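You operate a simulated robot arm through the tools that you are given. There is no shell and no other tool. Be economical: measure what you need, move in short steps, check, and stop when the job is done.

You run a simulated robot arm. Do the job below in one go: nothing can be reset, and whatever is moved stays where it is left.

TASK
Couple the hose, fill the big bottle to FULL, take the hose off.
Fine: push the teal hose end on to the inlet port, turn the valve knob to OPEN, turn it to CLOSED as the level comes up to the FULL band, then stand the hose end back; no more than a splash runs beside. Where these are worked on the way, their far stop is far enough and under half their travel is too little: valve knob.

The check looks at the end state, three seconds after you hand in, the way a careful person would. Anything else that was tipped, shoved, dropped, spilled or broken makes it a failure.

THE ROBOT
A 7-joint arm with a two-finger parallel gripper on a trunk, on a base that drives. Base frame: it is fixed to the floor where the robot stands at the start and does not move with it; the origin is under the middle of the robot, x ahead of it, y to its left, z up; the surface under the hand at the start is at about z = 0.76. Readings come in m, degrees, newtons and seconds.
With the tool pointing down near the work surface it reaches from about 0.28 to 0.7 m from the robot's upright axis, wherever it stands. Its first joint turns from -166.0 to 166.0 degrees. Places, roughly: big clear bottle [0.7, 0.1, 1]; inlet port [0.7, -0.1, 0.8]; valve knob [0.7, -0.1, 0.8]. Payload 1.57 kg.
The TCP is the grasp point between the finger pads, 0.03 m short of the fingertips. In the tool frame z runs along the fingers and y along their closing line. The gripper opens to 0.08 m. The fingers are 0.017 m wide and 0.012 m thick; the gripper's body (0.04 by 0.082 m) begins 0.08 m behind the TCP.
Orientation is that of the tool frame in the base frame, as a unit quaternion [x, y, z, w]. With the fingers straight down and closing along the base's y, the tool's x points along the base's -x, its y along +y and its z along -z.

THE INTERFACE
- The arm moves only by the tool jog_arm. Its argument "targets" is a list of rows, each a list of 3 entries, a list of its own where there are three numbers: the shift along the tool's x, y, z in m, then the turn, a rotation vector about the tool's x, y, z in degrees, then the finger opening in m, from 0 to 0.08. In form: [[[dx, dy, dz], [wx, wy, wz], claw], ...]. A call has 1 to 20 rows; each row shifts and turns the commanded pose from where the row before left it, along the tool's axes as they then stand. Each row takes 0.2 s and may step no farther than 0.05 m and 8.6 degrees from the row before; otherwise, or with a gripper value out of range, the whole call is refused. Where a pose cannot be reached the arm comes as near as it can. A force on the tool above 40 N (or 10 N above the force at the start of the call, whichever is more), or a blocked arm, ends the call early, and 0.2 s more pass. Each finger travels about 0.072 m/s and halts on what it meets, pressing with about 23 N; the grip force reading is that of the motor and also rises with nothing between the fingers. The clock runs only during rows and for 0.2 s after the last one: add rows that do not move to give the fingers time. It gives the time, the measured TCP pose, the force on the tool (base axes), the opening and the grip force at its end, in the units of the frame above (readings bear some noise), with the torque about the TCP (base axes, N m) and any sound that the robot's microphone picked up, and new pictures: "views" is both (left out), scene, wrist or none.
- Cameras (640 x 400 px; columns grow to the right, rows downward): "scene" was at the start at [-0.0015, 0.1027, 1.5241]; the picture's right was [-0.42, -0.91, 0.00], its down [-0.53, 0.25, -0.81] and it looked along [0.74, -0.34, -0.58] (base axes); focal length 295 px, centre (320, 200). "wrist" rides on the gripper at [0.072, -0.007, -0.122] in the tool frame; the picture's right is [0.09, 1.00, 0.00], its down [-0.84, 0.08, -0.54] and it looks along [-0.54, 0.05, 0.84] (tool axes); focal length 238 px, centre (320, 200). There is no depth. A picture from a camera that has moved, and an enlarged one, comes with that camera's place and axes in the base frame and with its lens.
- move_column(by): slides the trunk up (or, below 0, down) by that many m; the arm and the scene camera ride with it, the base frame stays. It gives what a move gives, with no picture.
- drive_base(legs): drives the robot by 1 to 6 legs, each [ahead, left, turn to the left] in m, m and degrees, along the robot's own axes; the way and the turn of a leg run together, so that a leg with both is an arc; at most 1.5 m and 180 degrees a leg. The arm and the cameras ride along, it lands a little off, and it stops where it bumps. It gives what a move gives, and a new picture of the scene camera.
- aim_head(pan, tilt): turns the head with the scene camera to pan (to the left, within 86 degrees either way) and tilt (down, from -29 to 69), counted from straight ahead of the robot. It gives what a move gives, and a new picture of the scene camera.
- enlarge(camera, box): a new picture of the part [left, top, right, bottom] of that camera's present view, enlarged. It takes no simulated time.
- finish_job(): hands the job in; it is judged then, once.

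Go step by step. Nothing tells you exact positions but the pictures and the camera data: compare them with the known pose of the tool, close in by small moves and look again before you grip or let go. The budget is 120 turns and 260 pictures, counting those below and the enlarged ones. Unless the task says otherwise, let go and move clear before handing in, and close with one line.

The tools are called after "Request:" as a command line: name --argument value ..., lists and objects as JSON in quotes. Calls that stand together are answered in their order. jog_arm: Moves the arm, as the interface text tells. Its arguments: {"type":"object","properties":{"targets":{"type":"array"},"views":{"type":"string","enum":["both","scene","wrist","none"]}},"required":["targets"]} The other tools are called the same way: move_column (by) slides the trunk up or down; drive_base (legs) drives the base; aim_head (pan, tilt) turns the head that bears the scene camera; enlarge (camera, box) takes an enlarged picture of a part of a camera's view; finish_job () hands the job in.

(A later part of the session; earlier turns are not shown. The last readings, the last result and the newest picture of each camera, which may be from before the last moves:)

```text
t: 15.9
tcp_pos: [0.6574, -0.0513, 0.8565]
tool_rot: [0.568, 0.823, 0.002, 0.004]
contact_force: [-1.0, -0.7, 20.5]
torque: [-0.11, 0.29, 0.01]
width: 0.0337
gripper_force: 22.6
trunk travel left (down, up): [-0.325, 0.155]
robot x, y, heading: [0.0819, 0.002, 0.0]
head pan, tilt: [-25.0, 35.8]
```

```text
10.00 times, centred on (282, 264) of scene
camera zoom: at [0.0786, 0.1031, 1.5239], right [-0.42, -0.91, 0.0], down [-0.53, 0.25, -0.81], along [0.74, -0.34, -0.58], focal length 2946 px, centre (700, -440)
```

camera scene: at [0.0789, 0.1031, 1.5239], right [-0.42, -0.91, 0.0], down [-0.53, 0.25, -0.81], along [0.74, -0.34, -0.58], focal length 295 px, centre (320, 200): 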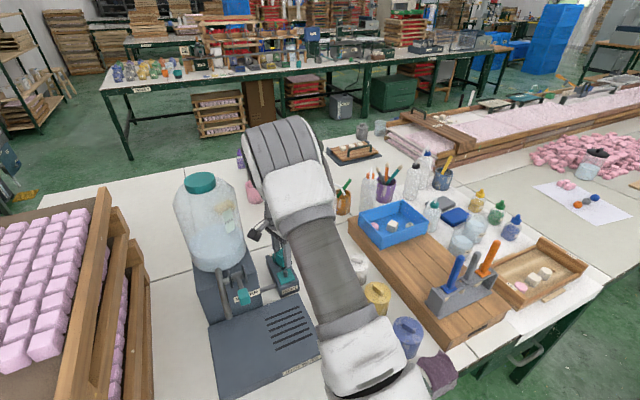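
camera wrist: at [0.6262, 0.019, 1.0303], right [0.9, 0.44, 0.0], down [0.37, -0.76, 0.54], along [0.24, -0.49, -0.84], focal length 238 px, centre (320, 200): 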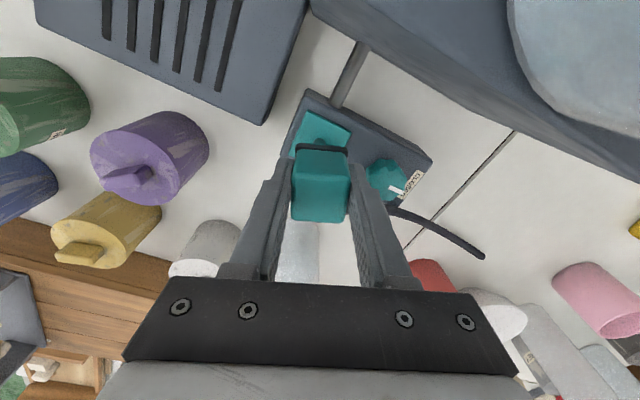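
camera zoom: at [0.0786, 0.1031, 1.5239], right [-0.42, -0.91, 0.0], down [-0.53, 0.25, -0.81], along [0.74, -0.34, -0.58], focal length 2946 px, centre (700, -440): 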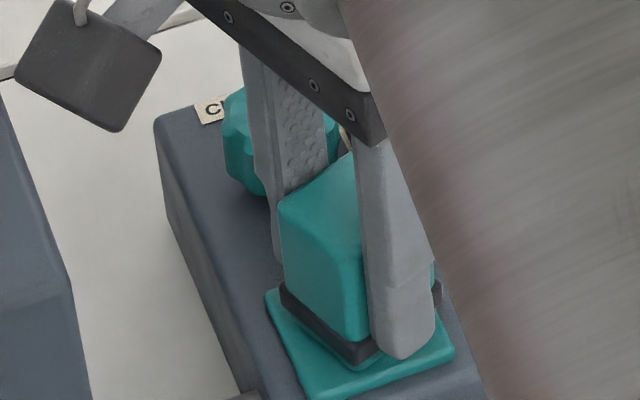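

There is 20 N of contact at about the expected seat height. I push slightly further to be sure it's home and look in both views.

Request:
jog_arm --targets '[[[0, 0, 0.003], [0, 0, 0], 0.015], [[0, 0, 0], [0, 0, 0], 0.015]]' --views "none"

Request:
enlarge --camera "scene" --box '[262, 244, 302, 284]'

Request:
enlarge --camera "wrist" --box '[260, 90, 380, 170]'

```text
t: 16.5
tcp_pos: [0.6579, -0.0509, 0.8525]
tool_rot: [0.568, 0.823, 0.001, 0.002]
contact_force: [-1.3, -2.3, 19.8]
torque: [-0.06, 0.2, -0.01]
width: 0.0336
gripper_force: 22.5
trunk travel left (down, up): [-0.325, 0.155]
robot x, y, heading: [0.0826, 0.0, -0.1]
head pan, tilt: [-25.0, 35.8]
```

```text
10.00 times, centred on (282, 264) of scene
camera zoom: at [0.0787, 0.1031, 1.5239], right [-0.42, -0.91, 0.0], down [-0.53, 0.25, -0.81], along [0.74, -0.34, -0.58], focal length 2946 px, centre (700, -440)
```

zoom: 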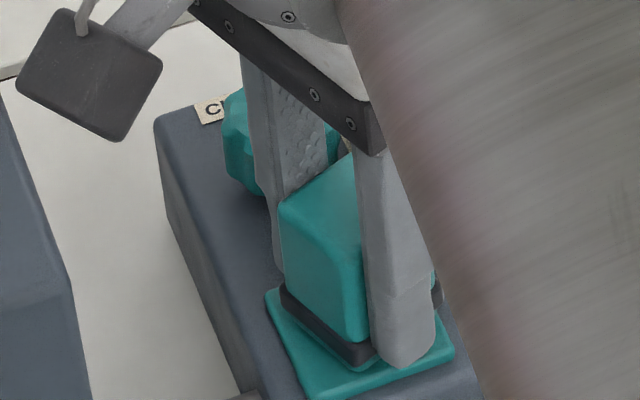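

```text
5.00 times, centred on (320, 130) of wrist
camera zoom: at [0.6261, 0.0152, 0.9733], right [0.9, 0.44, 0.0], down [0.37, -0.76, 0.54], along [0.24, -0.49, -0.84], focal length 1192 px, centre (320, 550)
```

zoom: 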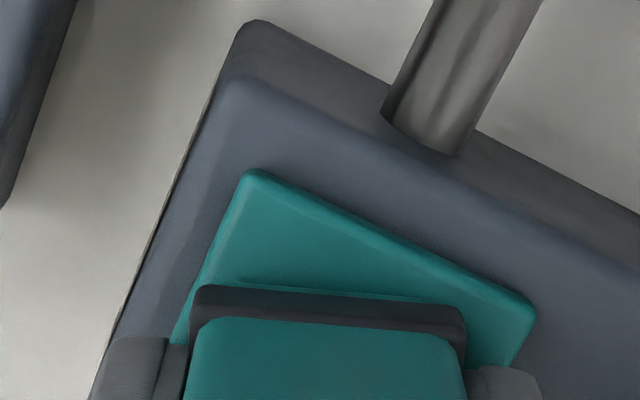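

The hose end is seated firmly, since the fingers slid on it. I relieve the press, open, and rise.

Request:
jog_arm --targets '[[[0, 0, -0.002], [0, 0, 0], 0.015], [[0, 0, 0], [0, 0, 0], 0.035], [[0, 0, 0], [0, 0, 0], 0.055], [[0, 0, 0], [0, 0, 0], 0.055], [[0, 0, -0.02], [0, 0, 0], 0.055], [[0, 0, -0.04], [0, 0, 0], 0.055], [[0, 0, -0.045], [0, 0, 0], 0.055], [[0, 0, -0.03], [0, 0, 0], 0.055], [[0, 0, 0], [0, 0, 0], 0.055]]' --views "both"

Request:
enlarge --camera "scene" --box '[250, 230, 310, 290]'

Request:
enlarge --camera "scene" --box '[165, 165, 255, 275]'

Request:
enlarge --camera "wrist" --box '[270, 70, 430, 190]'

```text
t: 18.5
tcp_pos: [0.6572, -0.0497, 0.9884]
tool_rot: [0.569, 0.823, 0.002, 0.002]
contact_force: [-0.6, 0.1, -0.4]
torque: [0.01, 0.0, -0.01]
width: 0.0551
gripper_force: 0.1
trunk travel left (down, up): [-0.325, 0.155]
robot x, y, heading: [0.0862, 0.0009, -0.2]
head pan, tilt: [-25.0, 35.8]
camera scene: at [0.0789, 0.1031, 1.524], right [-0.42, -0.91, 0.0], down [-0.53, 0.25, -0.81], along [0.74, -0.34, -0.58], focal length 295 px, centre (320, 200)
camera wrist: at [0.6247, 0.0154, 1.1106], right [0.9, 0.44, 0.0], down [0.37, -0.76, 0.54], along [0.24, -0.49, -0.84], focal length 238 px, centre (320, 200)
```

scene: 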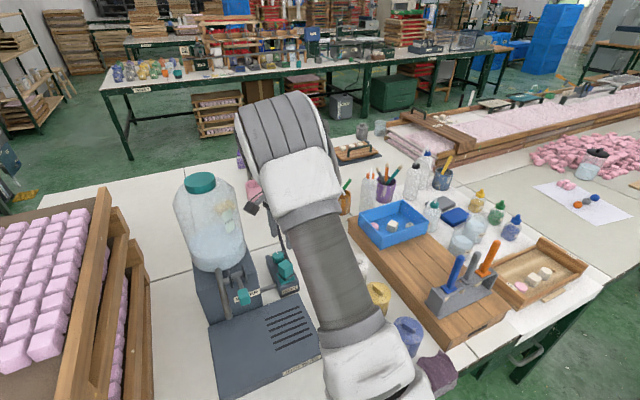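
wrist: 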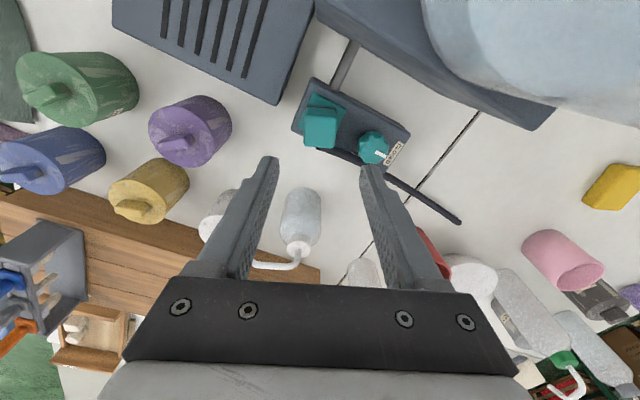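

```text
6.67 times, centred on (280, 260) of scene
camera zoom: at [0.0789, 0.1031, 1.524], right [-0.42, -0.91, 0.0], down [-0.53, 0.25, -0.81], along [0.74, -0.34, -0.58], focal length 1964 px, centre (587, -200)
```

zoom: 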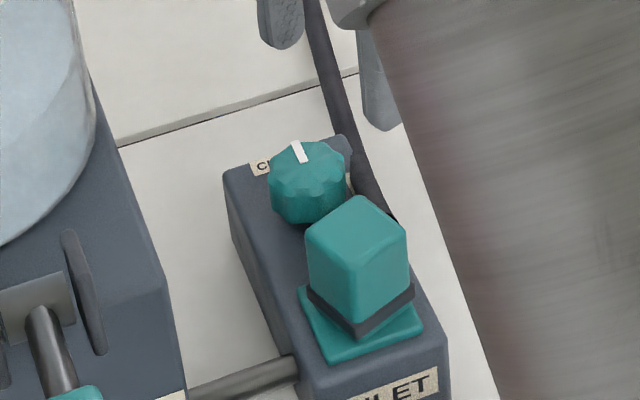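

```text
3.64 times, centred on (210, 220) of scene
camera zoom: at [0.0789, 0.1031, 1.524], right [-0.42, -0.91, 0.0], down [-0.53, 0.25, -0.81], along [0.74, -0.34, -0.58], focal length 1071 px, centre (720, 127)
```

zoom: 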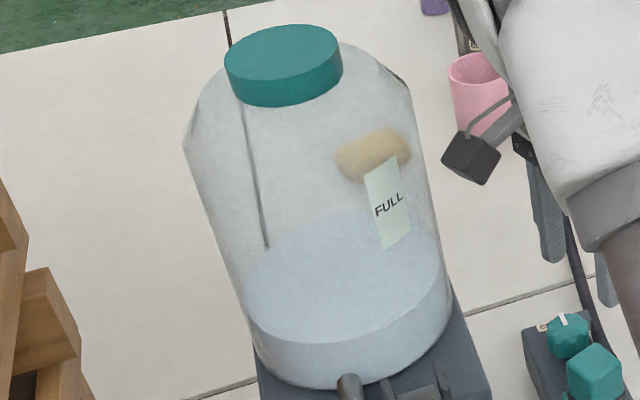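

```text
3.33 times, centred on (350, 130) of wrist
camera zoom: at [0.6247, 0.0154, 1.1106], right [0.9, 0.44, 0.0], down [0.37, -0.76, 0.54], along [0.24, -0.49, -0.84], focal length 794 px, centre (220, 433)
```

zoom: 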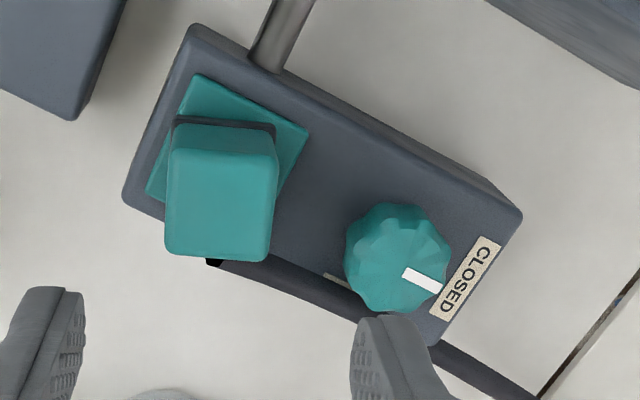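

The coupling looks good. The level is well below the FULL label, and I take the knob to be at about (0.729, -0.050). I turn the hand back to about +95° so the camera body stays away from the bottle while I turn the knob.

Request:
jog_arm --targets '[[[0, 0, -0.02], [0, 0, -8.2], 0.055], [[0, 0, 0], [0, 0, -8.2], 0.055], [[0, 0, 0], [0, 0, -8.2], 0.055], [[0, 0, 0], [0, 0, -8.2], 0.055], [[0, 0, 0], [0, 0, -8.2], 0.055], [[0, 0, 0], [0, 0, -8.2], 0.055], [[0, 0, 0], [0, 0, -8.2], 0.055], [[0, 0, 0], [0, 0, -8.2], 0.055], [[0, 0, 0], [0, 0, -8.2], 0.055], [[0, 0, 0], [0, 0, -8.2], 0.055], [[0, 0, 0], [0, 0, -8.2], 0.055], [[0, 0, 0], [0, 0, -8.2], 0.055], [[0, 0, 0], [0, 0, -8.2], 0.055], [[0, 0, 0], [0, 0, -8.2], 0.055], [[0, 0, 0], [0, 0, -8.2], 0.055], [[0, 0, 0], [0, 0, -8.2], 0.055], [[0, 0, 0], [0, 0, -8.2], 0.055], [[0, 0, 0], [0, 0, -8.2], 0.055], [[0, 0, 0], [0, 0, -8.2], 0.055], [[0, 0, 0], [0, 0, -8.2], 0.055]]' --views "both"

```text
t: 22.7
tcp_pos: [0.6582, -0.0507, 1.0094]
tool_rot: [0.737, -0.676, 0.001, -0.002]
contact_force: [0.2, -0.2, 0.2]
torque: [0.0, 0.0, -0.01]
width: 0.055
gripper_force: 0.0
trunk travel left (down, up): [-0.325, 0.155]
robot x, y, heading: [0.0838, 0.0007, -0.1]
head pan, tilt: [-25.0, 35.8]
camera scene: at [0.0789, 0.1031, 1.5239], right [-0.42, -0.91, 0.0], down [-0.53, 0.25, -0.81], along [0.74, -0.34, -0.58], focal length 295 px, centre (320, 200)
camera wrist: at [0.6697, -0.1204, 1.1301], right [-0.98, -0.18, 0.0], down [-0.15, 0.83, 0.54], along [-0.09, 0.53, -0.84], focal length 238 px, centre (320, 200)
```

scene: 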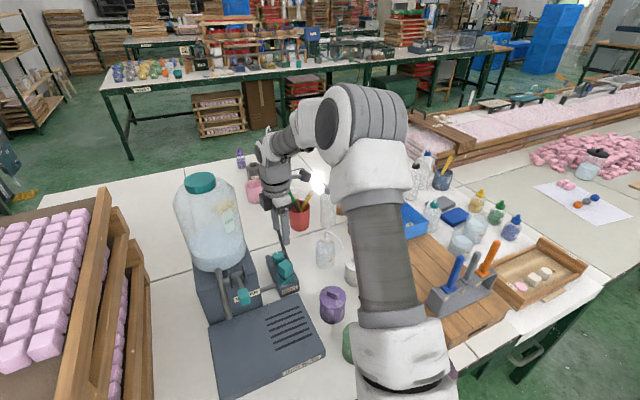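
wrist: 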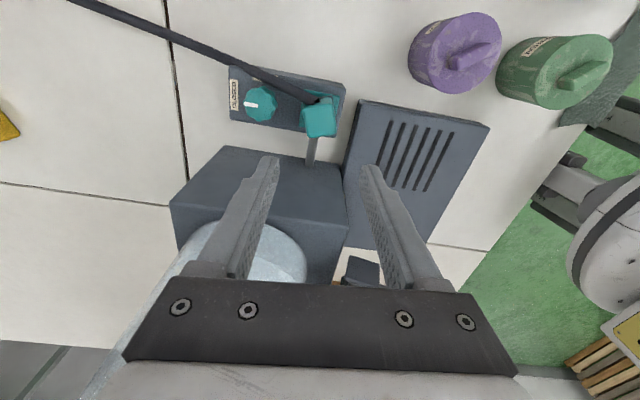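

The turn succeeded. I move over the knob and lower partway.

Request:
jog_arm --targets '[[[0.0028, -0.0354, 0], [0, 0, 0], 0.055], [[0.0028, -0.0354, 0], [0, 0, 0], 0.055], [[0, 0, 0.04], [0, 0, 0], 0.055], [[0, 0, 0.04], [0, 0, 0], 0.055], [[0, 0, 0], [0, 0, 0], 0.055]]' --views "none"

Request:
enlarge --camera "wrist" --box '[220, 50, 420, 210]'

Request:
enlarge --camera "scene" --box '[240, 200, 320, 290]'

```text
t: 23.9
tcp_pos: [0.7291, -0.0514, 0.9287]
tool_rot: [0.736, -0.677, 0.001, -0.001]
contact_force: [0.1, 0.6, -0.3]
torque: [0.0, 0.0, -0.02]
width: 0.055
gripper_force: 0.1
trunk travel left (down, up): [-0.325, 0.155]
robot x, y, heading: [0.0837, 0.0017, 0.2]
head pan, tilt: [-25.0, 35.8]
```

```text
2.50 times, centred on (320, 130) of wrist
camera zoom: at [0.7414, -0.121, 1.049], right [-0.98, -0.17, 0.0], down [-0.15, 0.83, 0.54], along [-0.09, 0.53, -0.84], focal length 596 px, centre (320, 375)
```

zoom: 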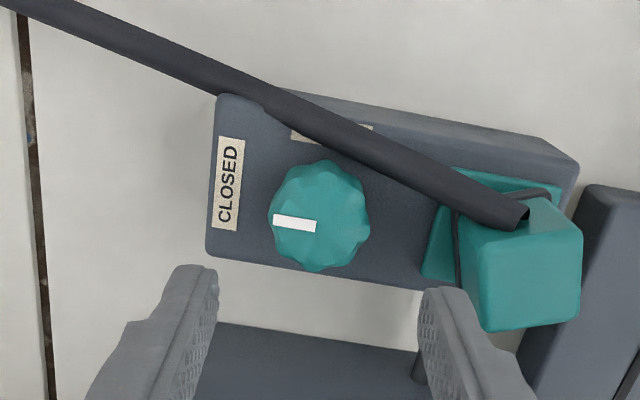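

```text
4.44 times, centred on (280, 245) of scene
camera zoom: at [0.0789, 0.1031, 1.5239], right [-0.42, -0.91, 0.0], down [-0.53, 0.25, -0.81], along [0.74, -0.34, -0.58], focal length 1310 px, centre (498, 0)
```

zoom: 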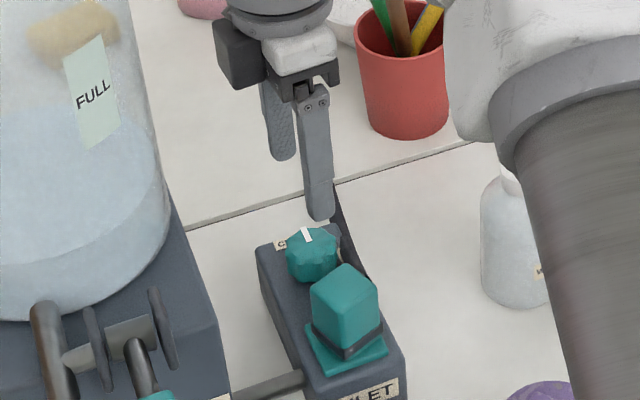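

The hand is centred over the knob. I descend and grip it.

Request:
jog_arm --targets '[[[0, 0, 0.03], [0, 0, 0], 0.05], [[0, 0, 0.025], [0, 0, 0], 0.05], [[0, 0, 0.02], [0, 0, 0], 0.05], [[0, 0, 0], [0, 0, 0], 0.05]]' --views "none"

Request:
enlarge --camera "wrist" --box '[220, 80, 420, 240]'

Request:
enlarge --camera "scene" --box '[255, 235, 305, 285]'

```text
t: 24.9
tcp_pos: [0.7301, -0.05, 0.8549]
tool_rot: [0.735, -0.678, 0.002, -0.002]
contact_force: [0.0, 0.4, 0.9]
torque: [0.0, 0.01, 0.01]
width: 0.05
gripper_force: 0.0
trunk travel left (down, up): [-0.325, 0.155]
robot x, y, heading: [0.0836, 0.0006, -0.1]
head pan, tilt: [-25.0, 35.8]
```

```text
2.50 times, centred on (320, 160) of wrist
camera zoom: at [0.7421, -0.1201, 0.9748], right [-0.98, -0.17, 0.0], down [-0.15, 0.83, 0.54], along [-0.09, 0.53, -0.84], focal length 596 px, centre (320, 300)
```

zoom: 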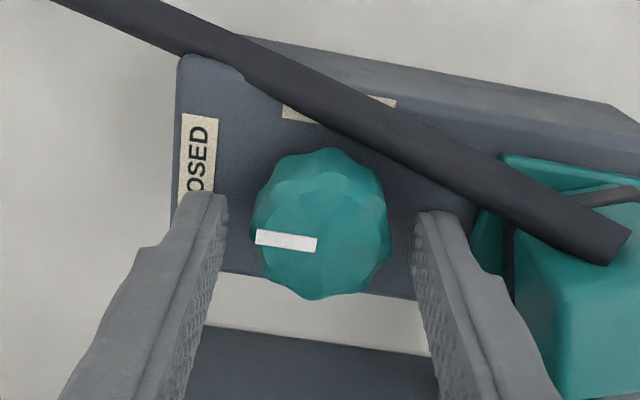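

```text
8.00 times, centred on (280, 260) of scene
camera zoom: at [0.0789, 0.1031, 1.5239], right [-0.42, -0.91, 0.0], down [-0.53, 0.25, -0.81], along [0.74, -0.34, -0.58], focal length 2357 px, centre (640, -280)
```

zoom: 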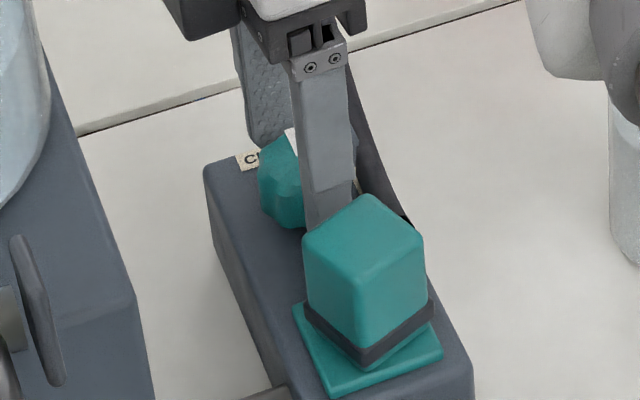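

Request:
jog_arm --targets '[[[0, 0, 0], [0, 0, 0], 0.035], [[0, 0, 0], [0, 0, 0], 0.02], [[0, 0, 0], [0, 0, 0], 0.02], [[0, 0, 0], [0, 0, 0], 0.02]]' --views "none"

Request:
enlarge --camera "wrist" --box '[220, 80, 420, 240]'

```text
t: 25.9
tcp_pos: [0.7305, -0.0505, 0.8536]
tool_rot: [0.736, -0.677, 0.0, 0.0]
contact_force: [0.0, 1.1, -1.0]
torque: [-0.08, 0.43, 0.0]
width: 0.0354
gripper_force: 42.5
trunk travel left (down, up): [-0.325, 0.155]
robot x, y, heading: [0.0831, 0.0011, -0.0]
head pan, tilt: [-25.0, 35.8]
```

```text
2.50 times, centred on (320, 160) of wrist
camera zoom: at [0.742, -0.1201, 0.9748], right [-0.98, -0.17, 0.0], down [-0.15, 0.83, 0.54], along [-0.09, 0.53, -0.84], focal length 596 px, centre (320, 300)
```

zoom: 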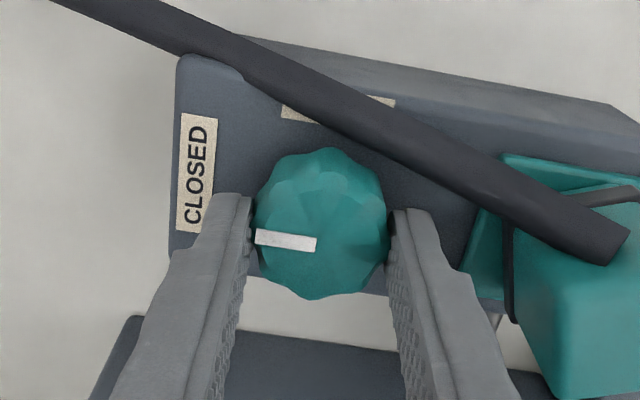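

The knob is gripped. I turn it toward OPEN (clockwise from above), a first part.

Request:
jog_arm --targets '[[[0, 0, 0], [0, 0, 8], 0.02], [[0, 0, 0], [0, 0, 8], 0.02], [[0, 0, 0], [0, 0, 8], 0.02], [[0, 0, 0], [0, 0, 8], 0.02]]' --views "none"

Request:
enlarge --camera "wrist" --box '[220, 80, 420, 240]'

Request:
enlarge --camera "scene" --box '[165, 165, 325, 275]'

```text
t: 26.9
tcp_pos: [0.7319, -0.0506, 0.8537]
tool_rot: [-0.519, 0.855, -0.002, 0.003]
contact_force: [24.2, -2.4, -18.4]
torque: [-0.46, 0.24, 0.06]
width: 0.0354
gripper_force: 42.5
trunk travel left (down, up): [-0.325, 0.155]
robot x, y, heading: [0.0872, 0.0014, 0.0]
head pan, tilt: [-25.0, 35.8]
```

```text
2.50 times, centred on (320, 160) of wrist
camera zoom: at [0.7024, -0.116, 0.9747], right [-0.93, 0.38, -0.01], down [0.31, 0.78, 0.54], along [0.21, 0.5, -0.84], focal length 596 px, centre (320, 300)
```

zoom: 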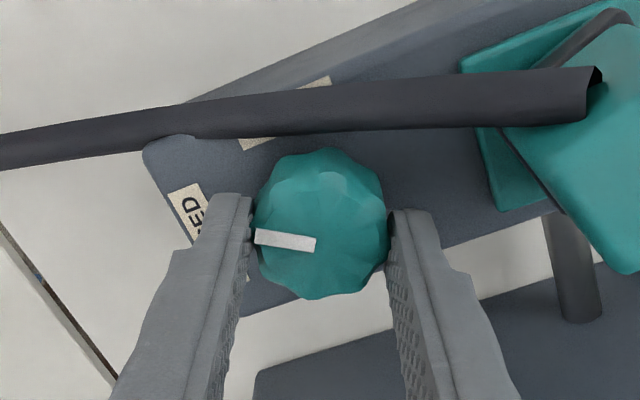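

```text
3.64 times, centred on (245, 220) of scene
camera zoom: at [0.0792, 0.1031, 1.5239], right [-0.42, -0.91, 0.0], down [-0.53, 0.25, -0.81], along [0.74, -0.34, -0.58], focal length 1071 px, centre (593, 127)
```

zoom: 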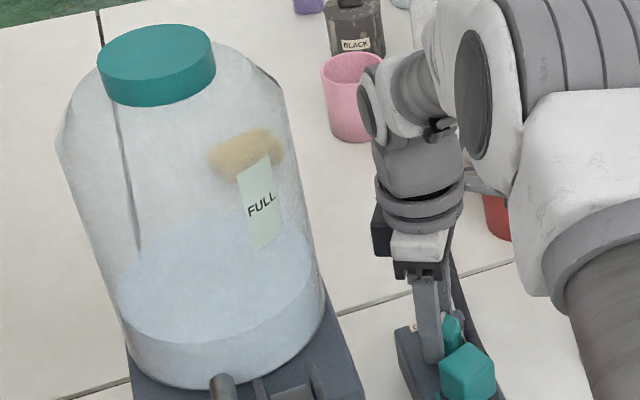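

The knob follows the hand, but there is some side force. I ease it with a small shift and turn on.

Request:
jog_arm --targets '[[[-0.0009, -0.0018, 0.001], [0, 0, 0], 0.02], [[0, 0, 0], [0, 0, 8], 0.02], [[0, 0, 0], [0, 0, 8], 0.02], [[0, 0, 0], [0, 0, 8], 0.02], [[0, 0, 0], [0, 0, 8], 0.02]]' --views "none"

Request:
enlarge --camera "wrist" --box '[220, 80, 420, 240]'

Request:
enlarge --camera "scene" --box '[165, 165, 325, 275]'

```text
t: 28.1
tcp_pos: [0.7312, -0.0513, 0.854]
tool_rot: [-0.263, 0.965, -0.002, 0.001]
contact_force: [2.5, -6.2, 4.2]
torque: [-0.13, 0.71, 0.02]
width: 0.0354
gripper_force: 41.9
trunk travel left (down, up): [-0.325, 0.155]
robot x, y, heading: [0.0824, 0.0025, 0.1]
head pan, tilt: [-25.0, 35.8]
```

```text
2.50 times, centred on (320, 160) of wrist
camera zoom: at [0.6724, -0.092, 0.9748], right [-0.59, 0.81, 0.0], down [0.68, 0.49, 0.54], along [0.44, 0.32, -0.84], focal length 596 px, centre (320, 300)
```

zoom: 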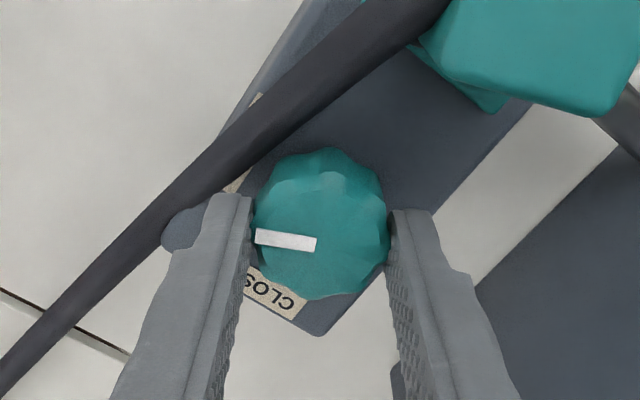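

```text
3.64 times, centred on (245, 220) of scene
camera zoom: at [0.0788, 0.1031, 1.5238], right [-0.42, -0.91, 0.0], down [-0.53, 0.25, -0.81], along [0.74, -0.34, -0.58], focal length 1071 px, centre (593, 127)
```

zoom: 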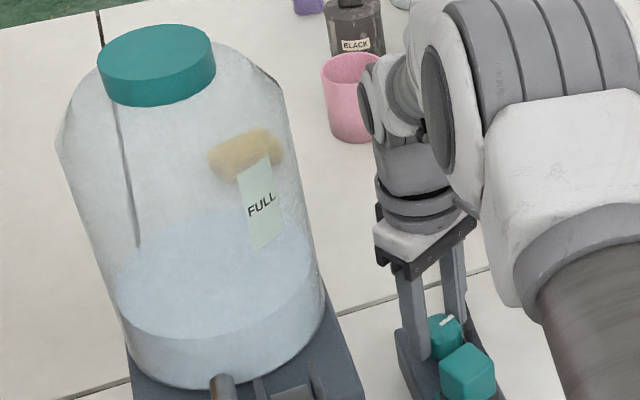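

It is turned 64° with no visible level change yet. I continue to the OPEN stop.

Request:
jog_arm --targets '[[[0, 0, 0], [0, 0, 8], 0.02], [[0, 0, 0], [0, 0, 8], 0.02], [[0, 0, 0], [0, 0, 8], 0.02]]' --views "none"

Request:
enlarge --camera "wrist" --box '[220, 80, 420, 240]'

Request:
enlarge --camera "scene" --box '[165, 165, 325, 275]'

```text
t: 28.9
tcp_pos: [0.7312, -0.0511, 0.8542]
tool_rot: [-0.056, 0.998, -0.001, 0.002]
contact_force: [-4.7, -11.6, 11.2]
torque: [-0.03, -0.65, -0.01]
width: 0.0356
gripper_force: 43.1
trunk travel left (down, up): [-0.325, 0.155]
robot x, y, heading: [0.0827, 0.0006, -0.0]
head pan, tilt: [-25.0, 35.8]
```

```text
2.50 times, centred on (320, 160) of wrist
camera zoom: at [0.6605, -0.0651, 0.9747], right [-0.21, 0.98, 0.0], down [0.82, 0.17, 0.55], along [0.53, 0.11, -0.84], focal length 596 px, centre (320, 300)
```

zoom: 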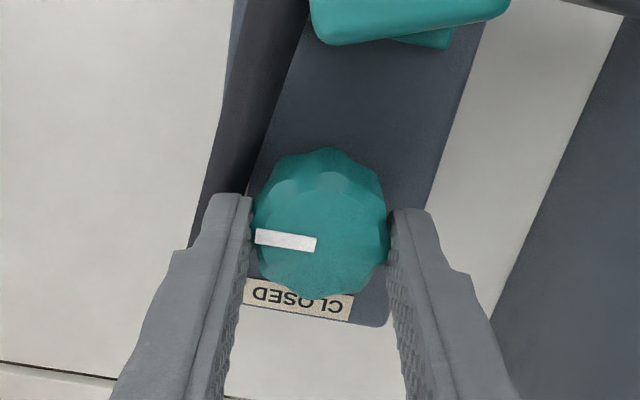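

```text
3.64 times, centred on (245, 220) of scene
camera zoom: at [0.0787, 0.1031, 1.5238], right [-0.42, -0.91, 0.0], down [-0.53, 0.25, -0.81], along [0.74, -0.34, -0.58], focal length 1071 px, centre (593, 127)
```

zoom: 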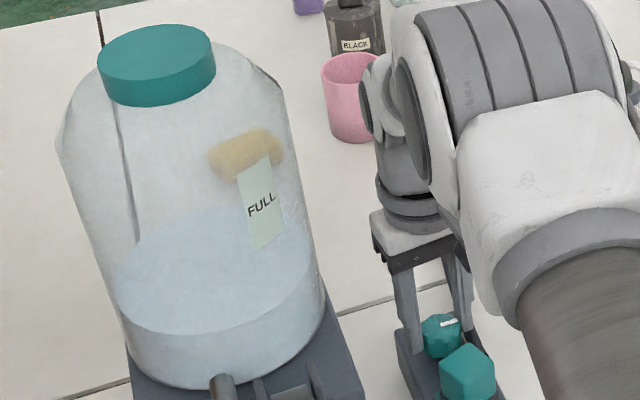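

The knob is at OPEN and the level is beginning to rise. I wait 2 s and measure.

Request:
jog_arm --targets '[[[0, 0, 0], [0, 0, 0], 0.02], [[0, 0, 0], [0, 0, 0], 0.02], [[0, 0, 0], [0, 0, 0], 0.02], [[0, 0, 0], [0, 0, 0], 0.02], [[0, 0, 0], [0, 0, 0], 0.02], [[0, 0, 0], [0, 0, 0], 0.02], [[0, 0, 0], [0, 0, 0], 0.02], [[0, 0, 0], [0, 0, 0], 0.02], [[0, 0, 0], [0, 0, 0], 0.02]]' --views "none"

Request:
enlarge --camera "scene" --box '[165, 165, 325, 275]'

```text
t: 30.9
tcp_pos: [0.7322, -0.0512, 0.8537]
tool_rot: [-0.058, 0.998, -0.001, 0.002]
contact_force: [-6.5, -19.7, 17.4]
torque: [-0.12, 0.14, 0.0]
width: 0.0356
gripper_force: 42.2
trunk travel left (down, up): [-0.325, 0.155]
robot x, y, heading: [0.082, -0.0023, -0.0]
head pan, tilt: [-25.0, 35.8]
```

```text
3.64 times, centred on (245, 220) of scene
camera zoom: at [0.0788, 0.1031, 1.524], right [-0.42, -0.91, 0.0], down [-0.53, 0.25, -0.81], along [0.74, -0.34, -0.58], focal length 1071 px, centre (593, 127)
```

zoom: 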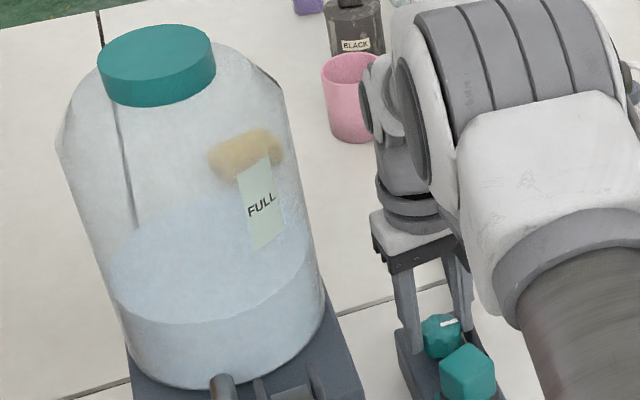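

The level rises slowly, about 6 px/s in this zoom. I wait about 4 s more, with a small relief shift.

Request:
jog_arm --targets '[[[0, -0.001, -0.001], [0, 0, 0], 0.02], [[0, 0, 0], [0, 0, 0], 0.02], [[0, 0, 0], [0, 0, 0], 0.02], [[0, 0, 0], [0, 0, 0], 0.02], [[0, 0, 0], [0, 0, 0], 0.02], [[0, 0, 0], [0, 0, 0], 0.02], [[0, 0, 0], [0, 0, 0], 0.02], [[0, 0, 0], [0, 0, 0], 0.02], [[0, 0, 0], [0, 0, 0], 0.02], [[0, 0, 0], [0, 0, 0], 0.02], [[0, 0, 0], [0, 0, 0], 0.02], [[0, 0, 0], [0, 0, 0], 0.02], [[0, 0, 0], [0, 0, 0], 0.02], [[0, 0, 0], [0, 0, 0], 0.02], [[0, 0, 0], [0, 0, 0], 0.02], [[0, 0, 0], [0, 0, 0], 0.02], [[0, 0, 0], [0, 0, 0], 0.02], [[0, 0, 0], [0, 0, 0], 0.02], [[0, 0, 0], [0, 0, 0], 0.02]]' --views "none"

Request:
enlarge --camera "scene" --box '[170, 170, 260, 275]'

Request:
enlarge --camera "scene" --box '[240, 230, 320, 290]'

```text
t: 34.9
tcp_pos: [0.7314, -0.0517, 0.8546]
tool_rot: [-0.058, 0.998, -0.001, 0.002]
contact_force: [9.8, -19.8, -13.9]
torque: [0.13, -1.09, 0.06]
width: 0.0354
gripper_force: 42.2
trunk travel left (down, up): [-0.325, 0.155]
robot x, y, heading: [0.0804, -0.0004, -0.0]
head pan, tilt: [-25.0, 35.8]
```

```text
3.81 times, centred on (215, 222) of scene
camera zoom: at [0.079, 0.103, 1.5239], right [-0.42, -0.91, 0.0], down [-0.53, 0.25, -0.81], along [0.74, -0.34, -0.58], focal length 1122 px, centre (720, 114)
```

zoom: 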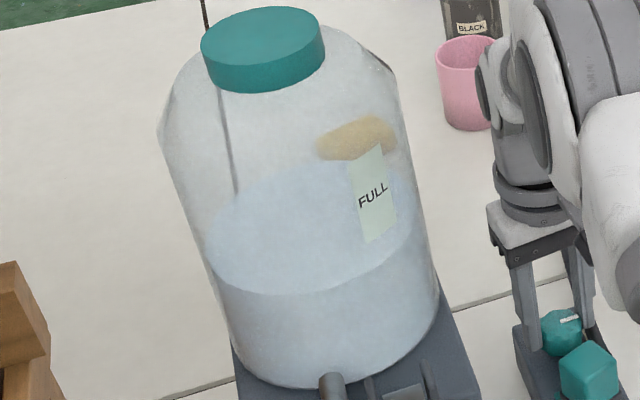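

```text
6.67 times, centred on (280, 260) of scene
camera zoom: at [0.079, 0.103, 1.5239], right [-0.42, -0.91, 0.0], down [-0.53, 0.25, -0.81], along [0.74, -0.34, -0.58], focal length 1964 px, centre (587, -200)
```

zoom: 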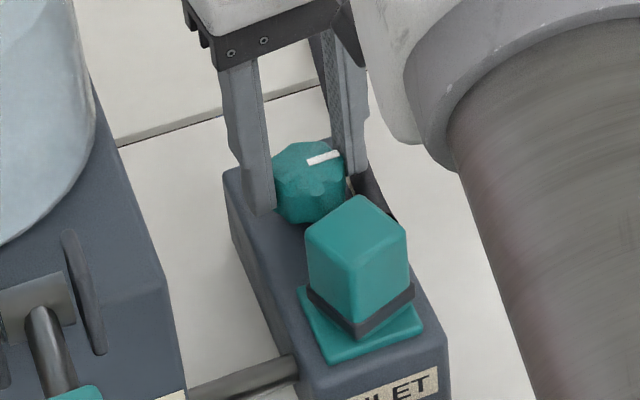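

There's no leak visible, and the surface is about to reach the bottom of the FULL label. I wait another 4 s.

Request:
jog_arm --targets '[[[0, 0, 0.0005], [0, 0, 0], 0.02], [[0, 0, 0], [0, 0, 0], 0.02], [[0, 0, 0], [0, 0, 0], 0.02], [[0, 0, 0], [0, 0, 0], 0.02], [[0, 0, 0], [0, 0, 0], 0.02], [[0, 0, 0], [0, 0, 0], 0.02], [[0, 0, 0], [0, 0, 0], 0.02], [[0, 0, 0], [0, 0, 0], 0.02], [[0, 0, 0], [0, 0, 0], 0.02], [[0, 0, 0], [0, 0, 0], 0.02], [[0, 0, 0], [0, 0, 0], 0.02], [[0, 0, 0], [0, 0, 0], 0.02], [[0, 0, 0], [0, 0, 0], 0.02], [[0, 0, 0], [0, 0, 0], 0.02], [[0, 0, 0], [0, 0, 0], 0.02], [[0, 0, 0], [0, 0, 0], 0.02], [[0, 0, 0], [0, 0, 0], 0.02], [[0, 0, 0], [0, 0, 0], 0.02], [[0, 0, 0], [0, 0, 0], 0.02]]' --views "none"

Request:
enlarge --camera "scene" --box '[170, 170, 260, 275]'

Request:
enlarge --camera "scene" --box '[210, 190, 250, 240]'

```text
t: 38.9
tcp_pos: [0.7313, -0.0513, 0.8536]
tool_rot: [-0.058, 0.998, 0.0, 0.002]
contact_force: [8.4, -17.6, -1.9]
torque: [-0.16, -0.04, -0.01]
width: 0.0355
gripper_force: 42.3
trunk travel left (down, up): [-0.325, 0.155]
robot x, y, heading: [0.0847, -0.0008, -0.2]
head pan, tilt: [-25.0, 35.8]
```

```text
3.81 times, centred on (215, 222) of scene
camera zoom: at [0.0789, 0.103, 1.5239], right [-0.42, -0.91, 0.0], down [-0.53, 0.25, -0.81], along [0.74, -0.34, -0.58], focal length 1122 px, centre (720, 114)
```

zoom: 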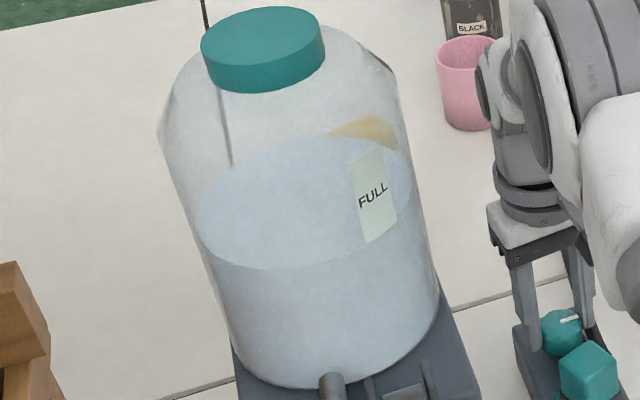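

```text
8.00 times, centred on (230, 215) of scene
camera zoom: at [0.0789, 0.103, 1.5239], right [-0.42, -0.91, 0.0], down [-0.53, 0.25, -0.81], along [0.74, -0.34, -0.58], focal length 2357 px, centre (1040, 80)
```

zoom: 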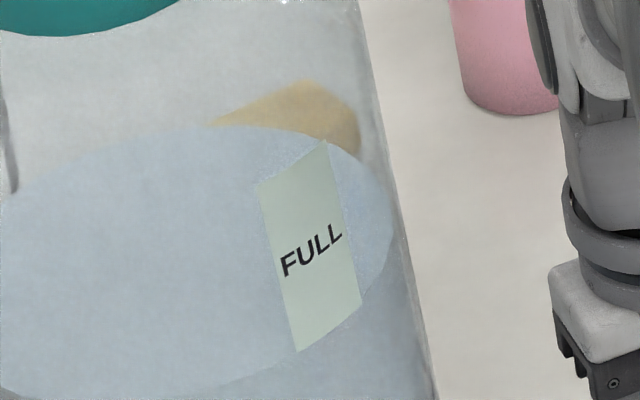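

The surface is just at the label's bottom edge. Mid-band is about 6.5 s away, so I wait 4 s, check, then close.

Request:
jog_arm --targets '[[[0, -0.0008, 0], [0, 0, 0], 0.02], [[0, 0, 0], [0, 0, 0], 0.02], [[0, 0, 0], [0, 0, 0], 0.02], [[0, 0, 0], [0, 0, 0], 0.02], [[0, 0, 0], [0, 0, 0], 0.02], [[0, 0, 0], [0, 0, 0], 0.02], [[0, 0, 0], [0, 0, 0], 0.02], [[0, 0, 0], [0, 0, 0], 0.02], [[0, 0, 0], [0, 0, 0], 0.02], [[0, 0, 0], [0, 0, 0], 0.02], [[0, 0, 0], [0, 0, 0], 0.02], [[0, 0, 0], [0, 0, 0], 0.02], [[0, 0, 0], [0, 0, 0], 0.02], [[0, 0, 0], [0, 0, 0], 0.02], [[0, 0, 0], [0, 0, 0], 0.02], [[0, 0, 0], [0, 0, 0], 0.02], [[0, 0, 0], [0, 0, 0], 0.02], [[0, 0, 0], [0, 0, 0], 0.02], [[0, 0, 0], [0, 0, 0], 0.02]]' --views "none"

Request:
enlarge --camera "scene" --box '[210, 190, 250, 240]'

```text
t: 42.9
tcp_pos: [0.7303, -0.0519, 0.8545]
tool_rot: [-0.058, 0.998, 0.001, 0.003]
contact_force: [8.9, -1.0, 7.9]
torque: [-0.37, -0.12, -0.02]
width: 0.0354
gripper_force: 42.7
trunk travel left (down, up): [-0.325, 0.155]
robot x, y, heading: [0.0865, -0.0024, 0.0]
head pan, tilt: [-25.0, 35.8]
```

```text
8.00 times, centred on (230, 215) of scene
camera zoom: at [0.0788, 0.103, 1.524], right [-0.42, -0.91, 0.0], down [-0.53, 0.25, -0.81], along [0.74, -0.34, -0.58], focal length 2357 px, centre (1040, 80)
```

zoom: 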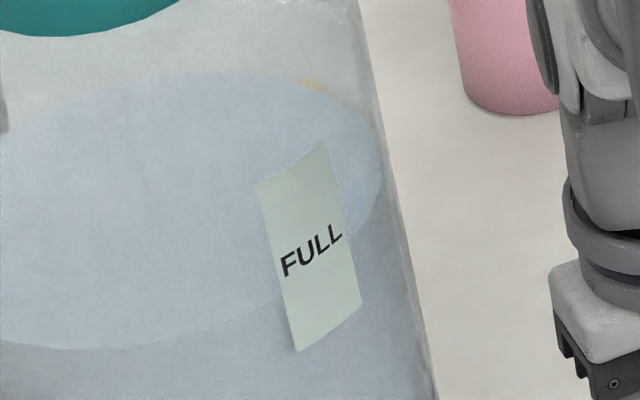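

The level is just under the middle of the band, so I close the valve now.

Request:
jog_arm --targets '[[[0, 0, 0], [0, 0, -8.5], 0.02], [[0, 0, 0], [0, 0, -8.5], 0.02], [[0, 0, 0], [0, 0, -8.5], 0.02], [[0, 0, 0], [0, 0, -8.5], 0.02], [[0, 0, 0], [0, 0, -8.5], 0.02], [[0, 0, 0], [0, 0, -8.5], 0.02], [[0, 0, 0], [0, 0, -8.5], 0.02], [[0, 0, 0], [0, 0, -8.5], 0.02], [[0, 0, 0], [0, 0, -8.5], 0.02], [[0, 0, 0], [0, 0, -8.5], 0.02], [[0, 0, 0], [0, 0, -4], 0.02], [[0, 0, 0], [0, 0, -2], 0.02]]' --views "none"

Request:
enlarge --camera "scene" --box '[210, 190, 250, 240]'

Request:
enlarge --camera "wrist" --box '[220, 80, 420, 240]'

```text
t: 44.9
tcp_pos: [0.7309, -0.051, 0.8548]
tool_rot: [-0.656, 0.754, 0.003, -0.002]
contact_force: [-11.9, 0.3, 14.8]
torque: [0.54, -0.15, 0.01]
width: 0.0357
gripper_force: 42.2
trunk travel left (down, up): [-0.325, 0.155]
robot x, y, heading: [0.0844, 0.0008, 0.1]
head pan, tilt: [-25.0, 35.8]
stopped in row 10: the force on the tool passed its limit at 41 N (the readings are from after the stop); the commanded pose is now the measured one
```

```text
8.00 times, centred on (230, 215) of scene
camera zoom: at [0.0808, 0.1031, 1.5247], right [-0.42, -0.91, 0.0], down [-0.53, 0.25, -0.81], along [0.74, -0.34, -0.58], focal length 2357 px, centre (1040, 80)
```

zoom: 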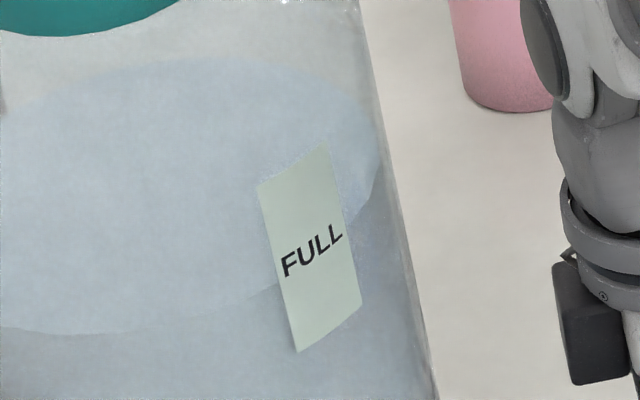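

```text
2.50 times, centred on (320, 160) of wrist
camera zoom: at [0.7277, -0.1217, 0.9746], right [-1.0, 0.05, 0.01], down [0.04, 0.84, 0.54], along [0.02, 0.54, -0.84], focal length 596 px, centre (320, 300)
```

zoom: 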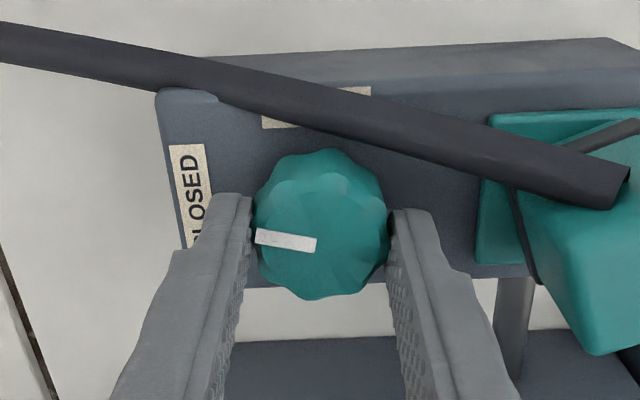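

The force limit stopped the turn 13° short of CLOSED. I finish it.

Request:
jog_arm --targets '[[[0, 0, 0], [0, 0, -5], 0.02], [[0, 0, 0], [0, 0, -5], 0.02], [[0, 0, 0], [0, 0, -4], 0.02]]' --views "none"

Request:
enlarge --camera "wrist" --box '[220, 80, 420, 240]'

Request:
enlarge --camera "scene" --box '[210, 190, 250, 240]'

```text
t: 45.7
tcp_pos: [0.7299, -0.0503, 0.8543]
tool_rot: [0.744, -0.668, -0.002, 0.001]
contact_force: [-16.1, -1.3, 15.6]
torque: [-0.52, 0.28, -0.05]
width: 0.0352
gripper_force: 42.5
trunk travel left (down, up): [-0.325, 0.155]
robot x, y, heading: [0.0822, -0.0001, -0.1]
head pan, tilt: [-25.0, 35.8]
```

```text
2.50 times, centred on (320, 160) of wrist
camera zoom: at [0.7447, -0.1202, 0.9746], right [-0.98, -0.2, 0.0], down [-0.17, 0.82, 0.54], along [-0.11, 0.53, -0.84], focal length 596 px, centre (320, 300)
```

zoom: 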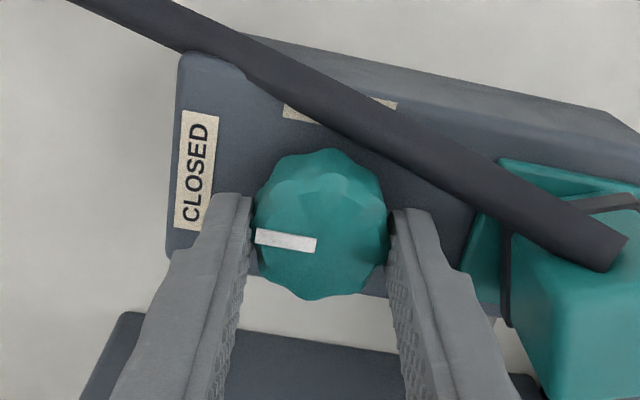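

```text
8.00 times, centred on (230, 215) of scene
camera zoom: at [0.0794, 0.1031, 1.5244], right [-0.42, -0.91, 0.0], down [-0.53, 0.25, -0.81], along [0.74, -0.34, -0.58], focal length 2357 px, centre (1040, 80)
```

zoom: 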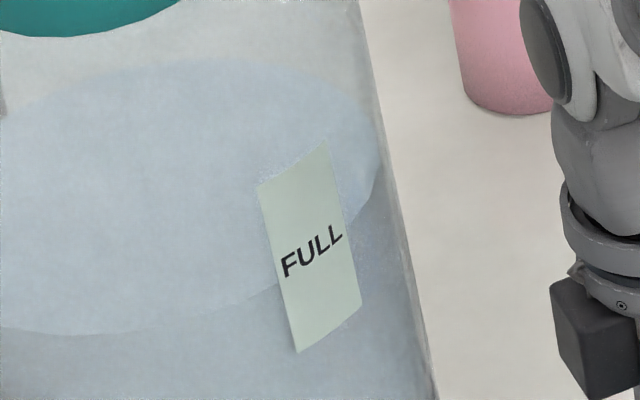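

The knob is back at CLOSED and the level sits at the FULL text, mid-band. I release the knob and rise, then check that the level stays put.

Request:
jog_arm --targets '[[[0, 0, 0], [0, 0, 0], 0.035], [[0, 0, 0], [0, 0, 0], 0.05], [[0, 0, 0], [0, 0, 0], 0.05], [[0, 0, -0.02], [0, 0, 0], 0.05], [[0, 0, -0.04], [0, 0, 0], 0.05], [[0, 0, -0.045], [0, 0, 0], 0.055], [[0, 0, -0.045], [0, 0, 0], 0.055], [[0, 0, 0], [0, 0, 0], 0.055]]' --views "none"

Request:
enlarge --camera "scene" --box '[210, 190, 250, 240]'

Request:
enlarge --camera "scene" --box '[255, 235, 305, 285]'

Request:
enlarge --camera "wrist" --box '[200, 40, 440, 220]'

```text
t: 47.5
tcp_pos: [0.7286, -0.05, 1.0048]
tool_rot: [0.744, -0.668, -0.002, -0.001]
contact_force: [-0.2, 0.3, 0.4]
torque: [0.0, -0.03, 0.02]
width: 0.0552
gripper_force: 0.1
trunk travel left (down, up): [-0.325, 0.155]
robot x, y, heading: [0.0852, 0.0021, -0.2]
head pan, tilt: [-25.0, 35.8]
```

```text
8.00 times, centred on (230, 215) of scene
camera zoom: at [0.0789, 0.1031, 1.524], right [-0.42, -0.91, 0.0], down [-0.53, 0.25, -0.81], along [0.74, -0.34, -0.58], focal length 2357 px, centre (1040, 80)
```

zoom: 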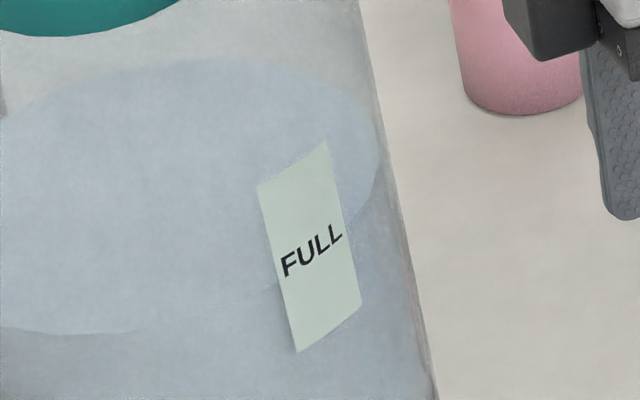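

```text
8.00 times, centred on (280, 260) of scene
camera zoom: at [0.0789, 0.1031, 1.524], right [-0.42, -0.91, 0.0], down [-0.53, 0.25, -0.81], along [0.74, -0.34, -0.58], focal length 2357 px, centre (640, -280)
```

zoom: 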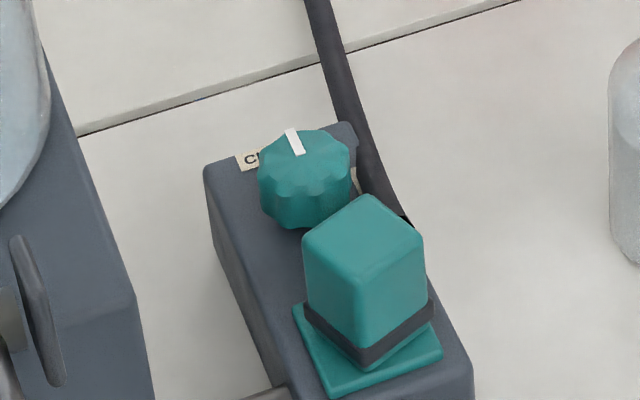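

```text
2.22 times, centred on (320, 130) of wrist
camera zoom: at [0.7434, -0.1199, 1.1249], right [-0.98, -0.2, 0.0], down [-0.17, 0.82, 0.54], along [-0.11, 0.53, -0.84], focal length 530 px, centre (320, 356)
```

zoom: 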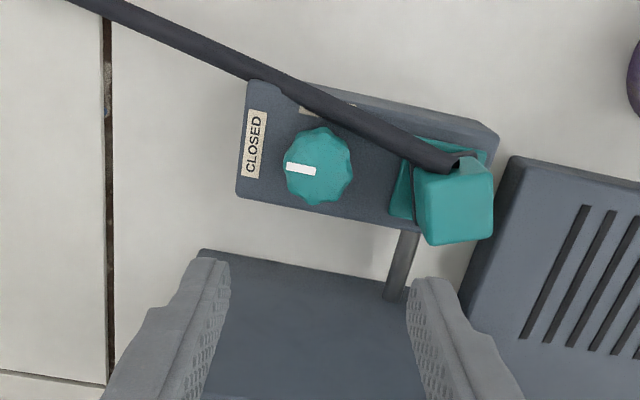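

The level is stable in the band and nothing is spilled. I move back over the hose end and turn the hand to the grip orientation of -69°.

Request:
jog_arm --targets '[[[-0.0037, 0.0353, 0], [0, 0, 0], 0.055], [[-0.0037, 0.0353, 0], [0, 0, 0], 0.055]]' --views "none"

Request:
jog_arm --targets '[[[0, 0, 0], [0, 0, 8.25], 0.055], [[0, 0, 0], [0, 0, 8.25], 0.055], [[0, 0, 0], [0, 0, 8.25], 0.055], [[0, 0, 0], [0, 0, 8.25], 0.055], [[0, 0, 0], [0, 0, 8.25], 0.055], [[0, 0, 0], [0, 0, 8.25], 0.055], [[0, 0, 0], [0, 0, 8.25], 0.055], [[0, 0, 0], [0, 0, 8.25], 0.055], [[0, 0, 0], [0, 0, 8.25], 0.055], [[0, 0, 0], [0, 0, 8.25], 0.055], [[0, 0, 0], [0, 0, 8.25], 0.055], [[0, 0, 0], [0, 0, 8.25], 0.055], [[0, 0, 0], [0, 0, 8.25], 0.055], [[0, 0, 0], [0, 0, 8.25], 0.055], [[0, 0, 0], [0, 0, 8.25], 0.055], [[0, 0, 0], [0, 0, 8.25], 0.055], [[0, 0, 0], [0, 0, 8.25], 0.055], [[0, 0, 0], [0, 0, 8.25], 0.055], [[0, 0, 0], [0, 0, 8.25], 0.055], [[0, 0, 0], [0, 0, 8.25], 0.055]]' --views "none"

Request:
enlarge --camera "wrist" --box '[220, 50, 420, 210]'

```text
t: 48.1
tcp_pos: [0.6592, -0.0487, 1.0046]
tool_rot: [0.744, -0.668, -0.002, 0.0]
contact_force: [0.9, 0.8, -0.8]
torque: [0.02, 0.04, 0.02]
width: 0.0547
gripper_force: 0.0
trunk travel left (down, up): [-0.325, 0.155]
robot x, y, heading: [0.0871, -0.0025, 0.0]
head pan, tilt: [-25.0, 35.8]
```

```text
t: 52.3
tcp_pos: [0.6594, -0.0508, 1.0038]
tool_rot: [0.566, 0.824, 0.0, -0.002]
contact_force: [0.4, 0.4, 0.3]
torque: [0.0, 0.02, 0.01]
width: 0.055
gripper_force: 0.1
trunk travel left (down, up): [-0.325, 0.155]
robot x, y, heading: [0.0865, 0.0021, 0.1]
head pan, tilt: [-25.0, 35.8]
```

```text
2.50 times, centred on (320, 130) of wrist
camera zoom: at [0.6279, 0.0146, 1.125], right [0.9, 0.44, 0.0], down [0.37, -0.76, 0.54], along [0.24, -0.48, -0.84], focal length 596 px, centre (320, 375)
```

zoom: 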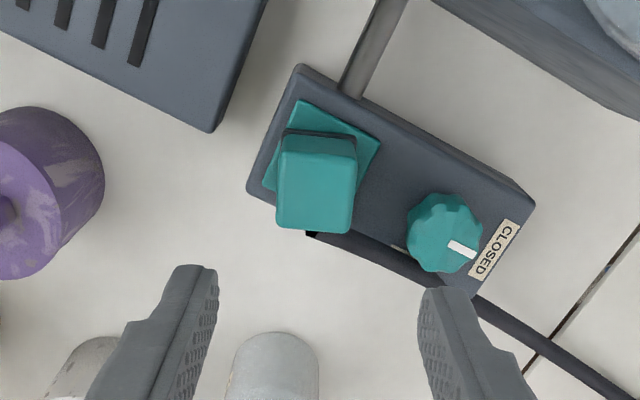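

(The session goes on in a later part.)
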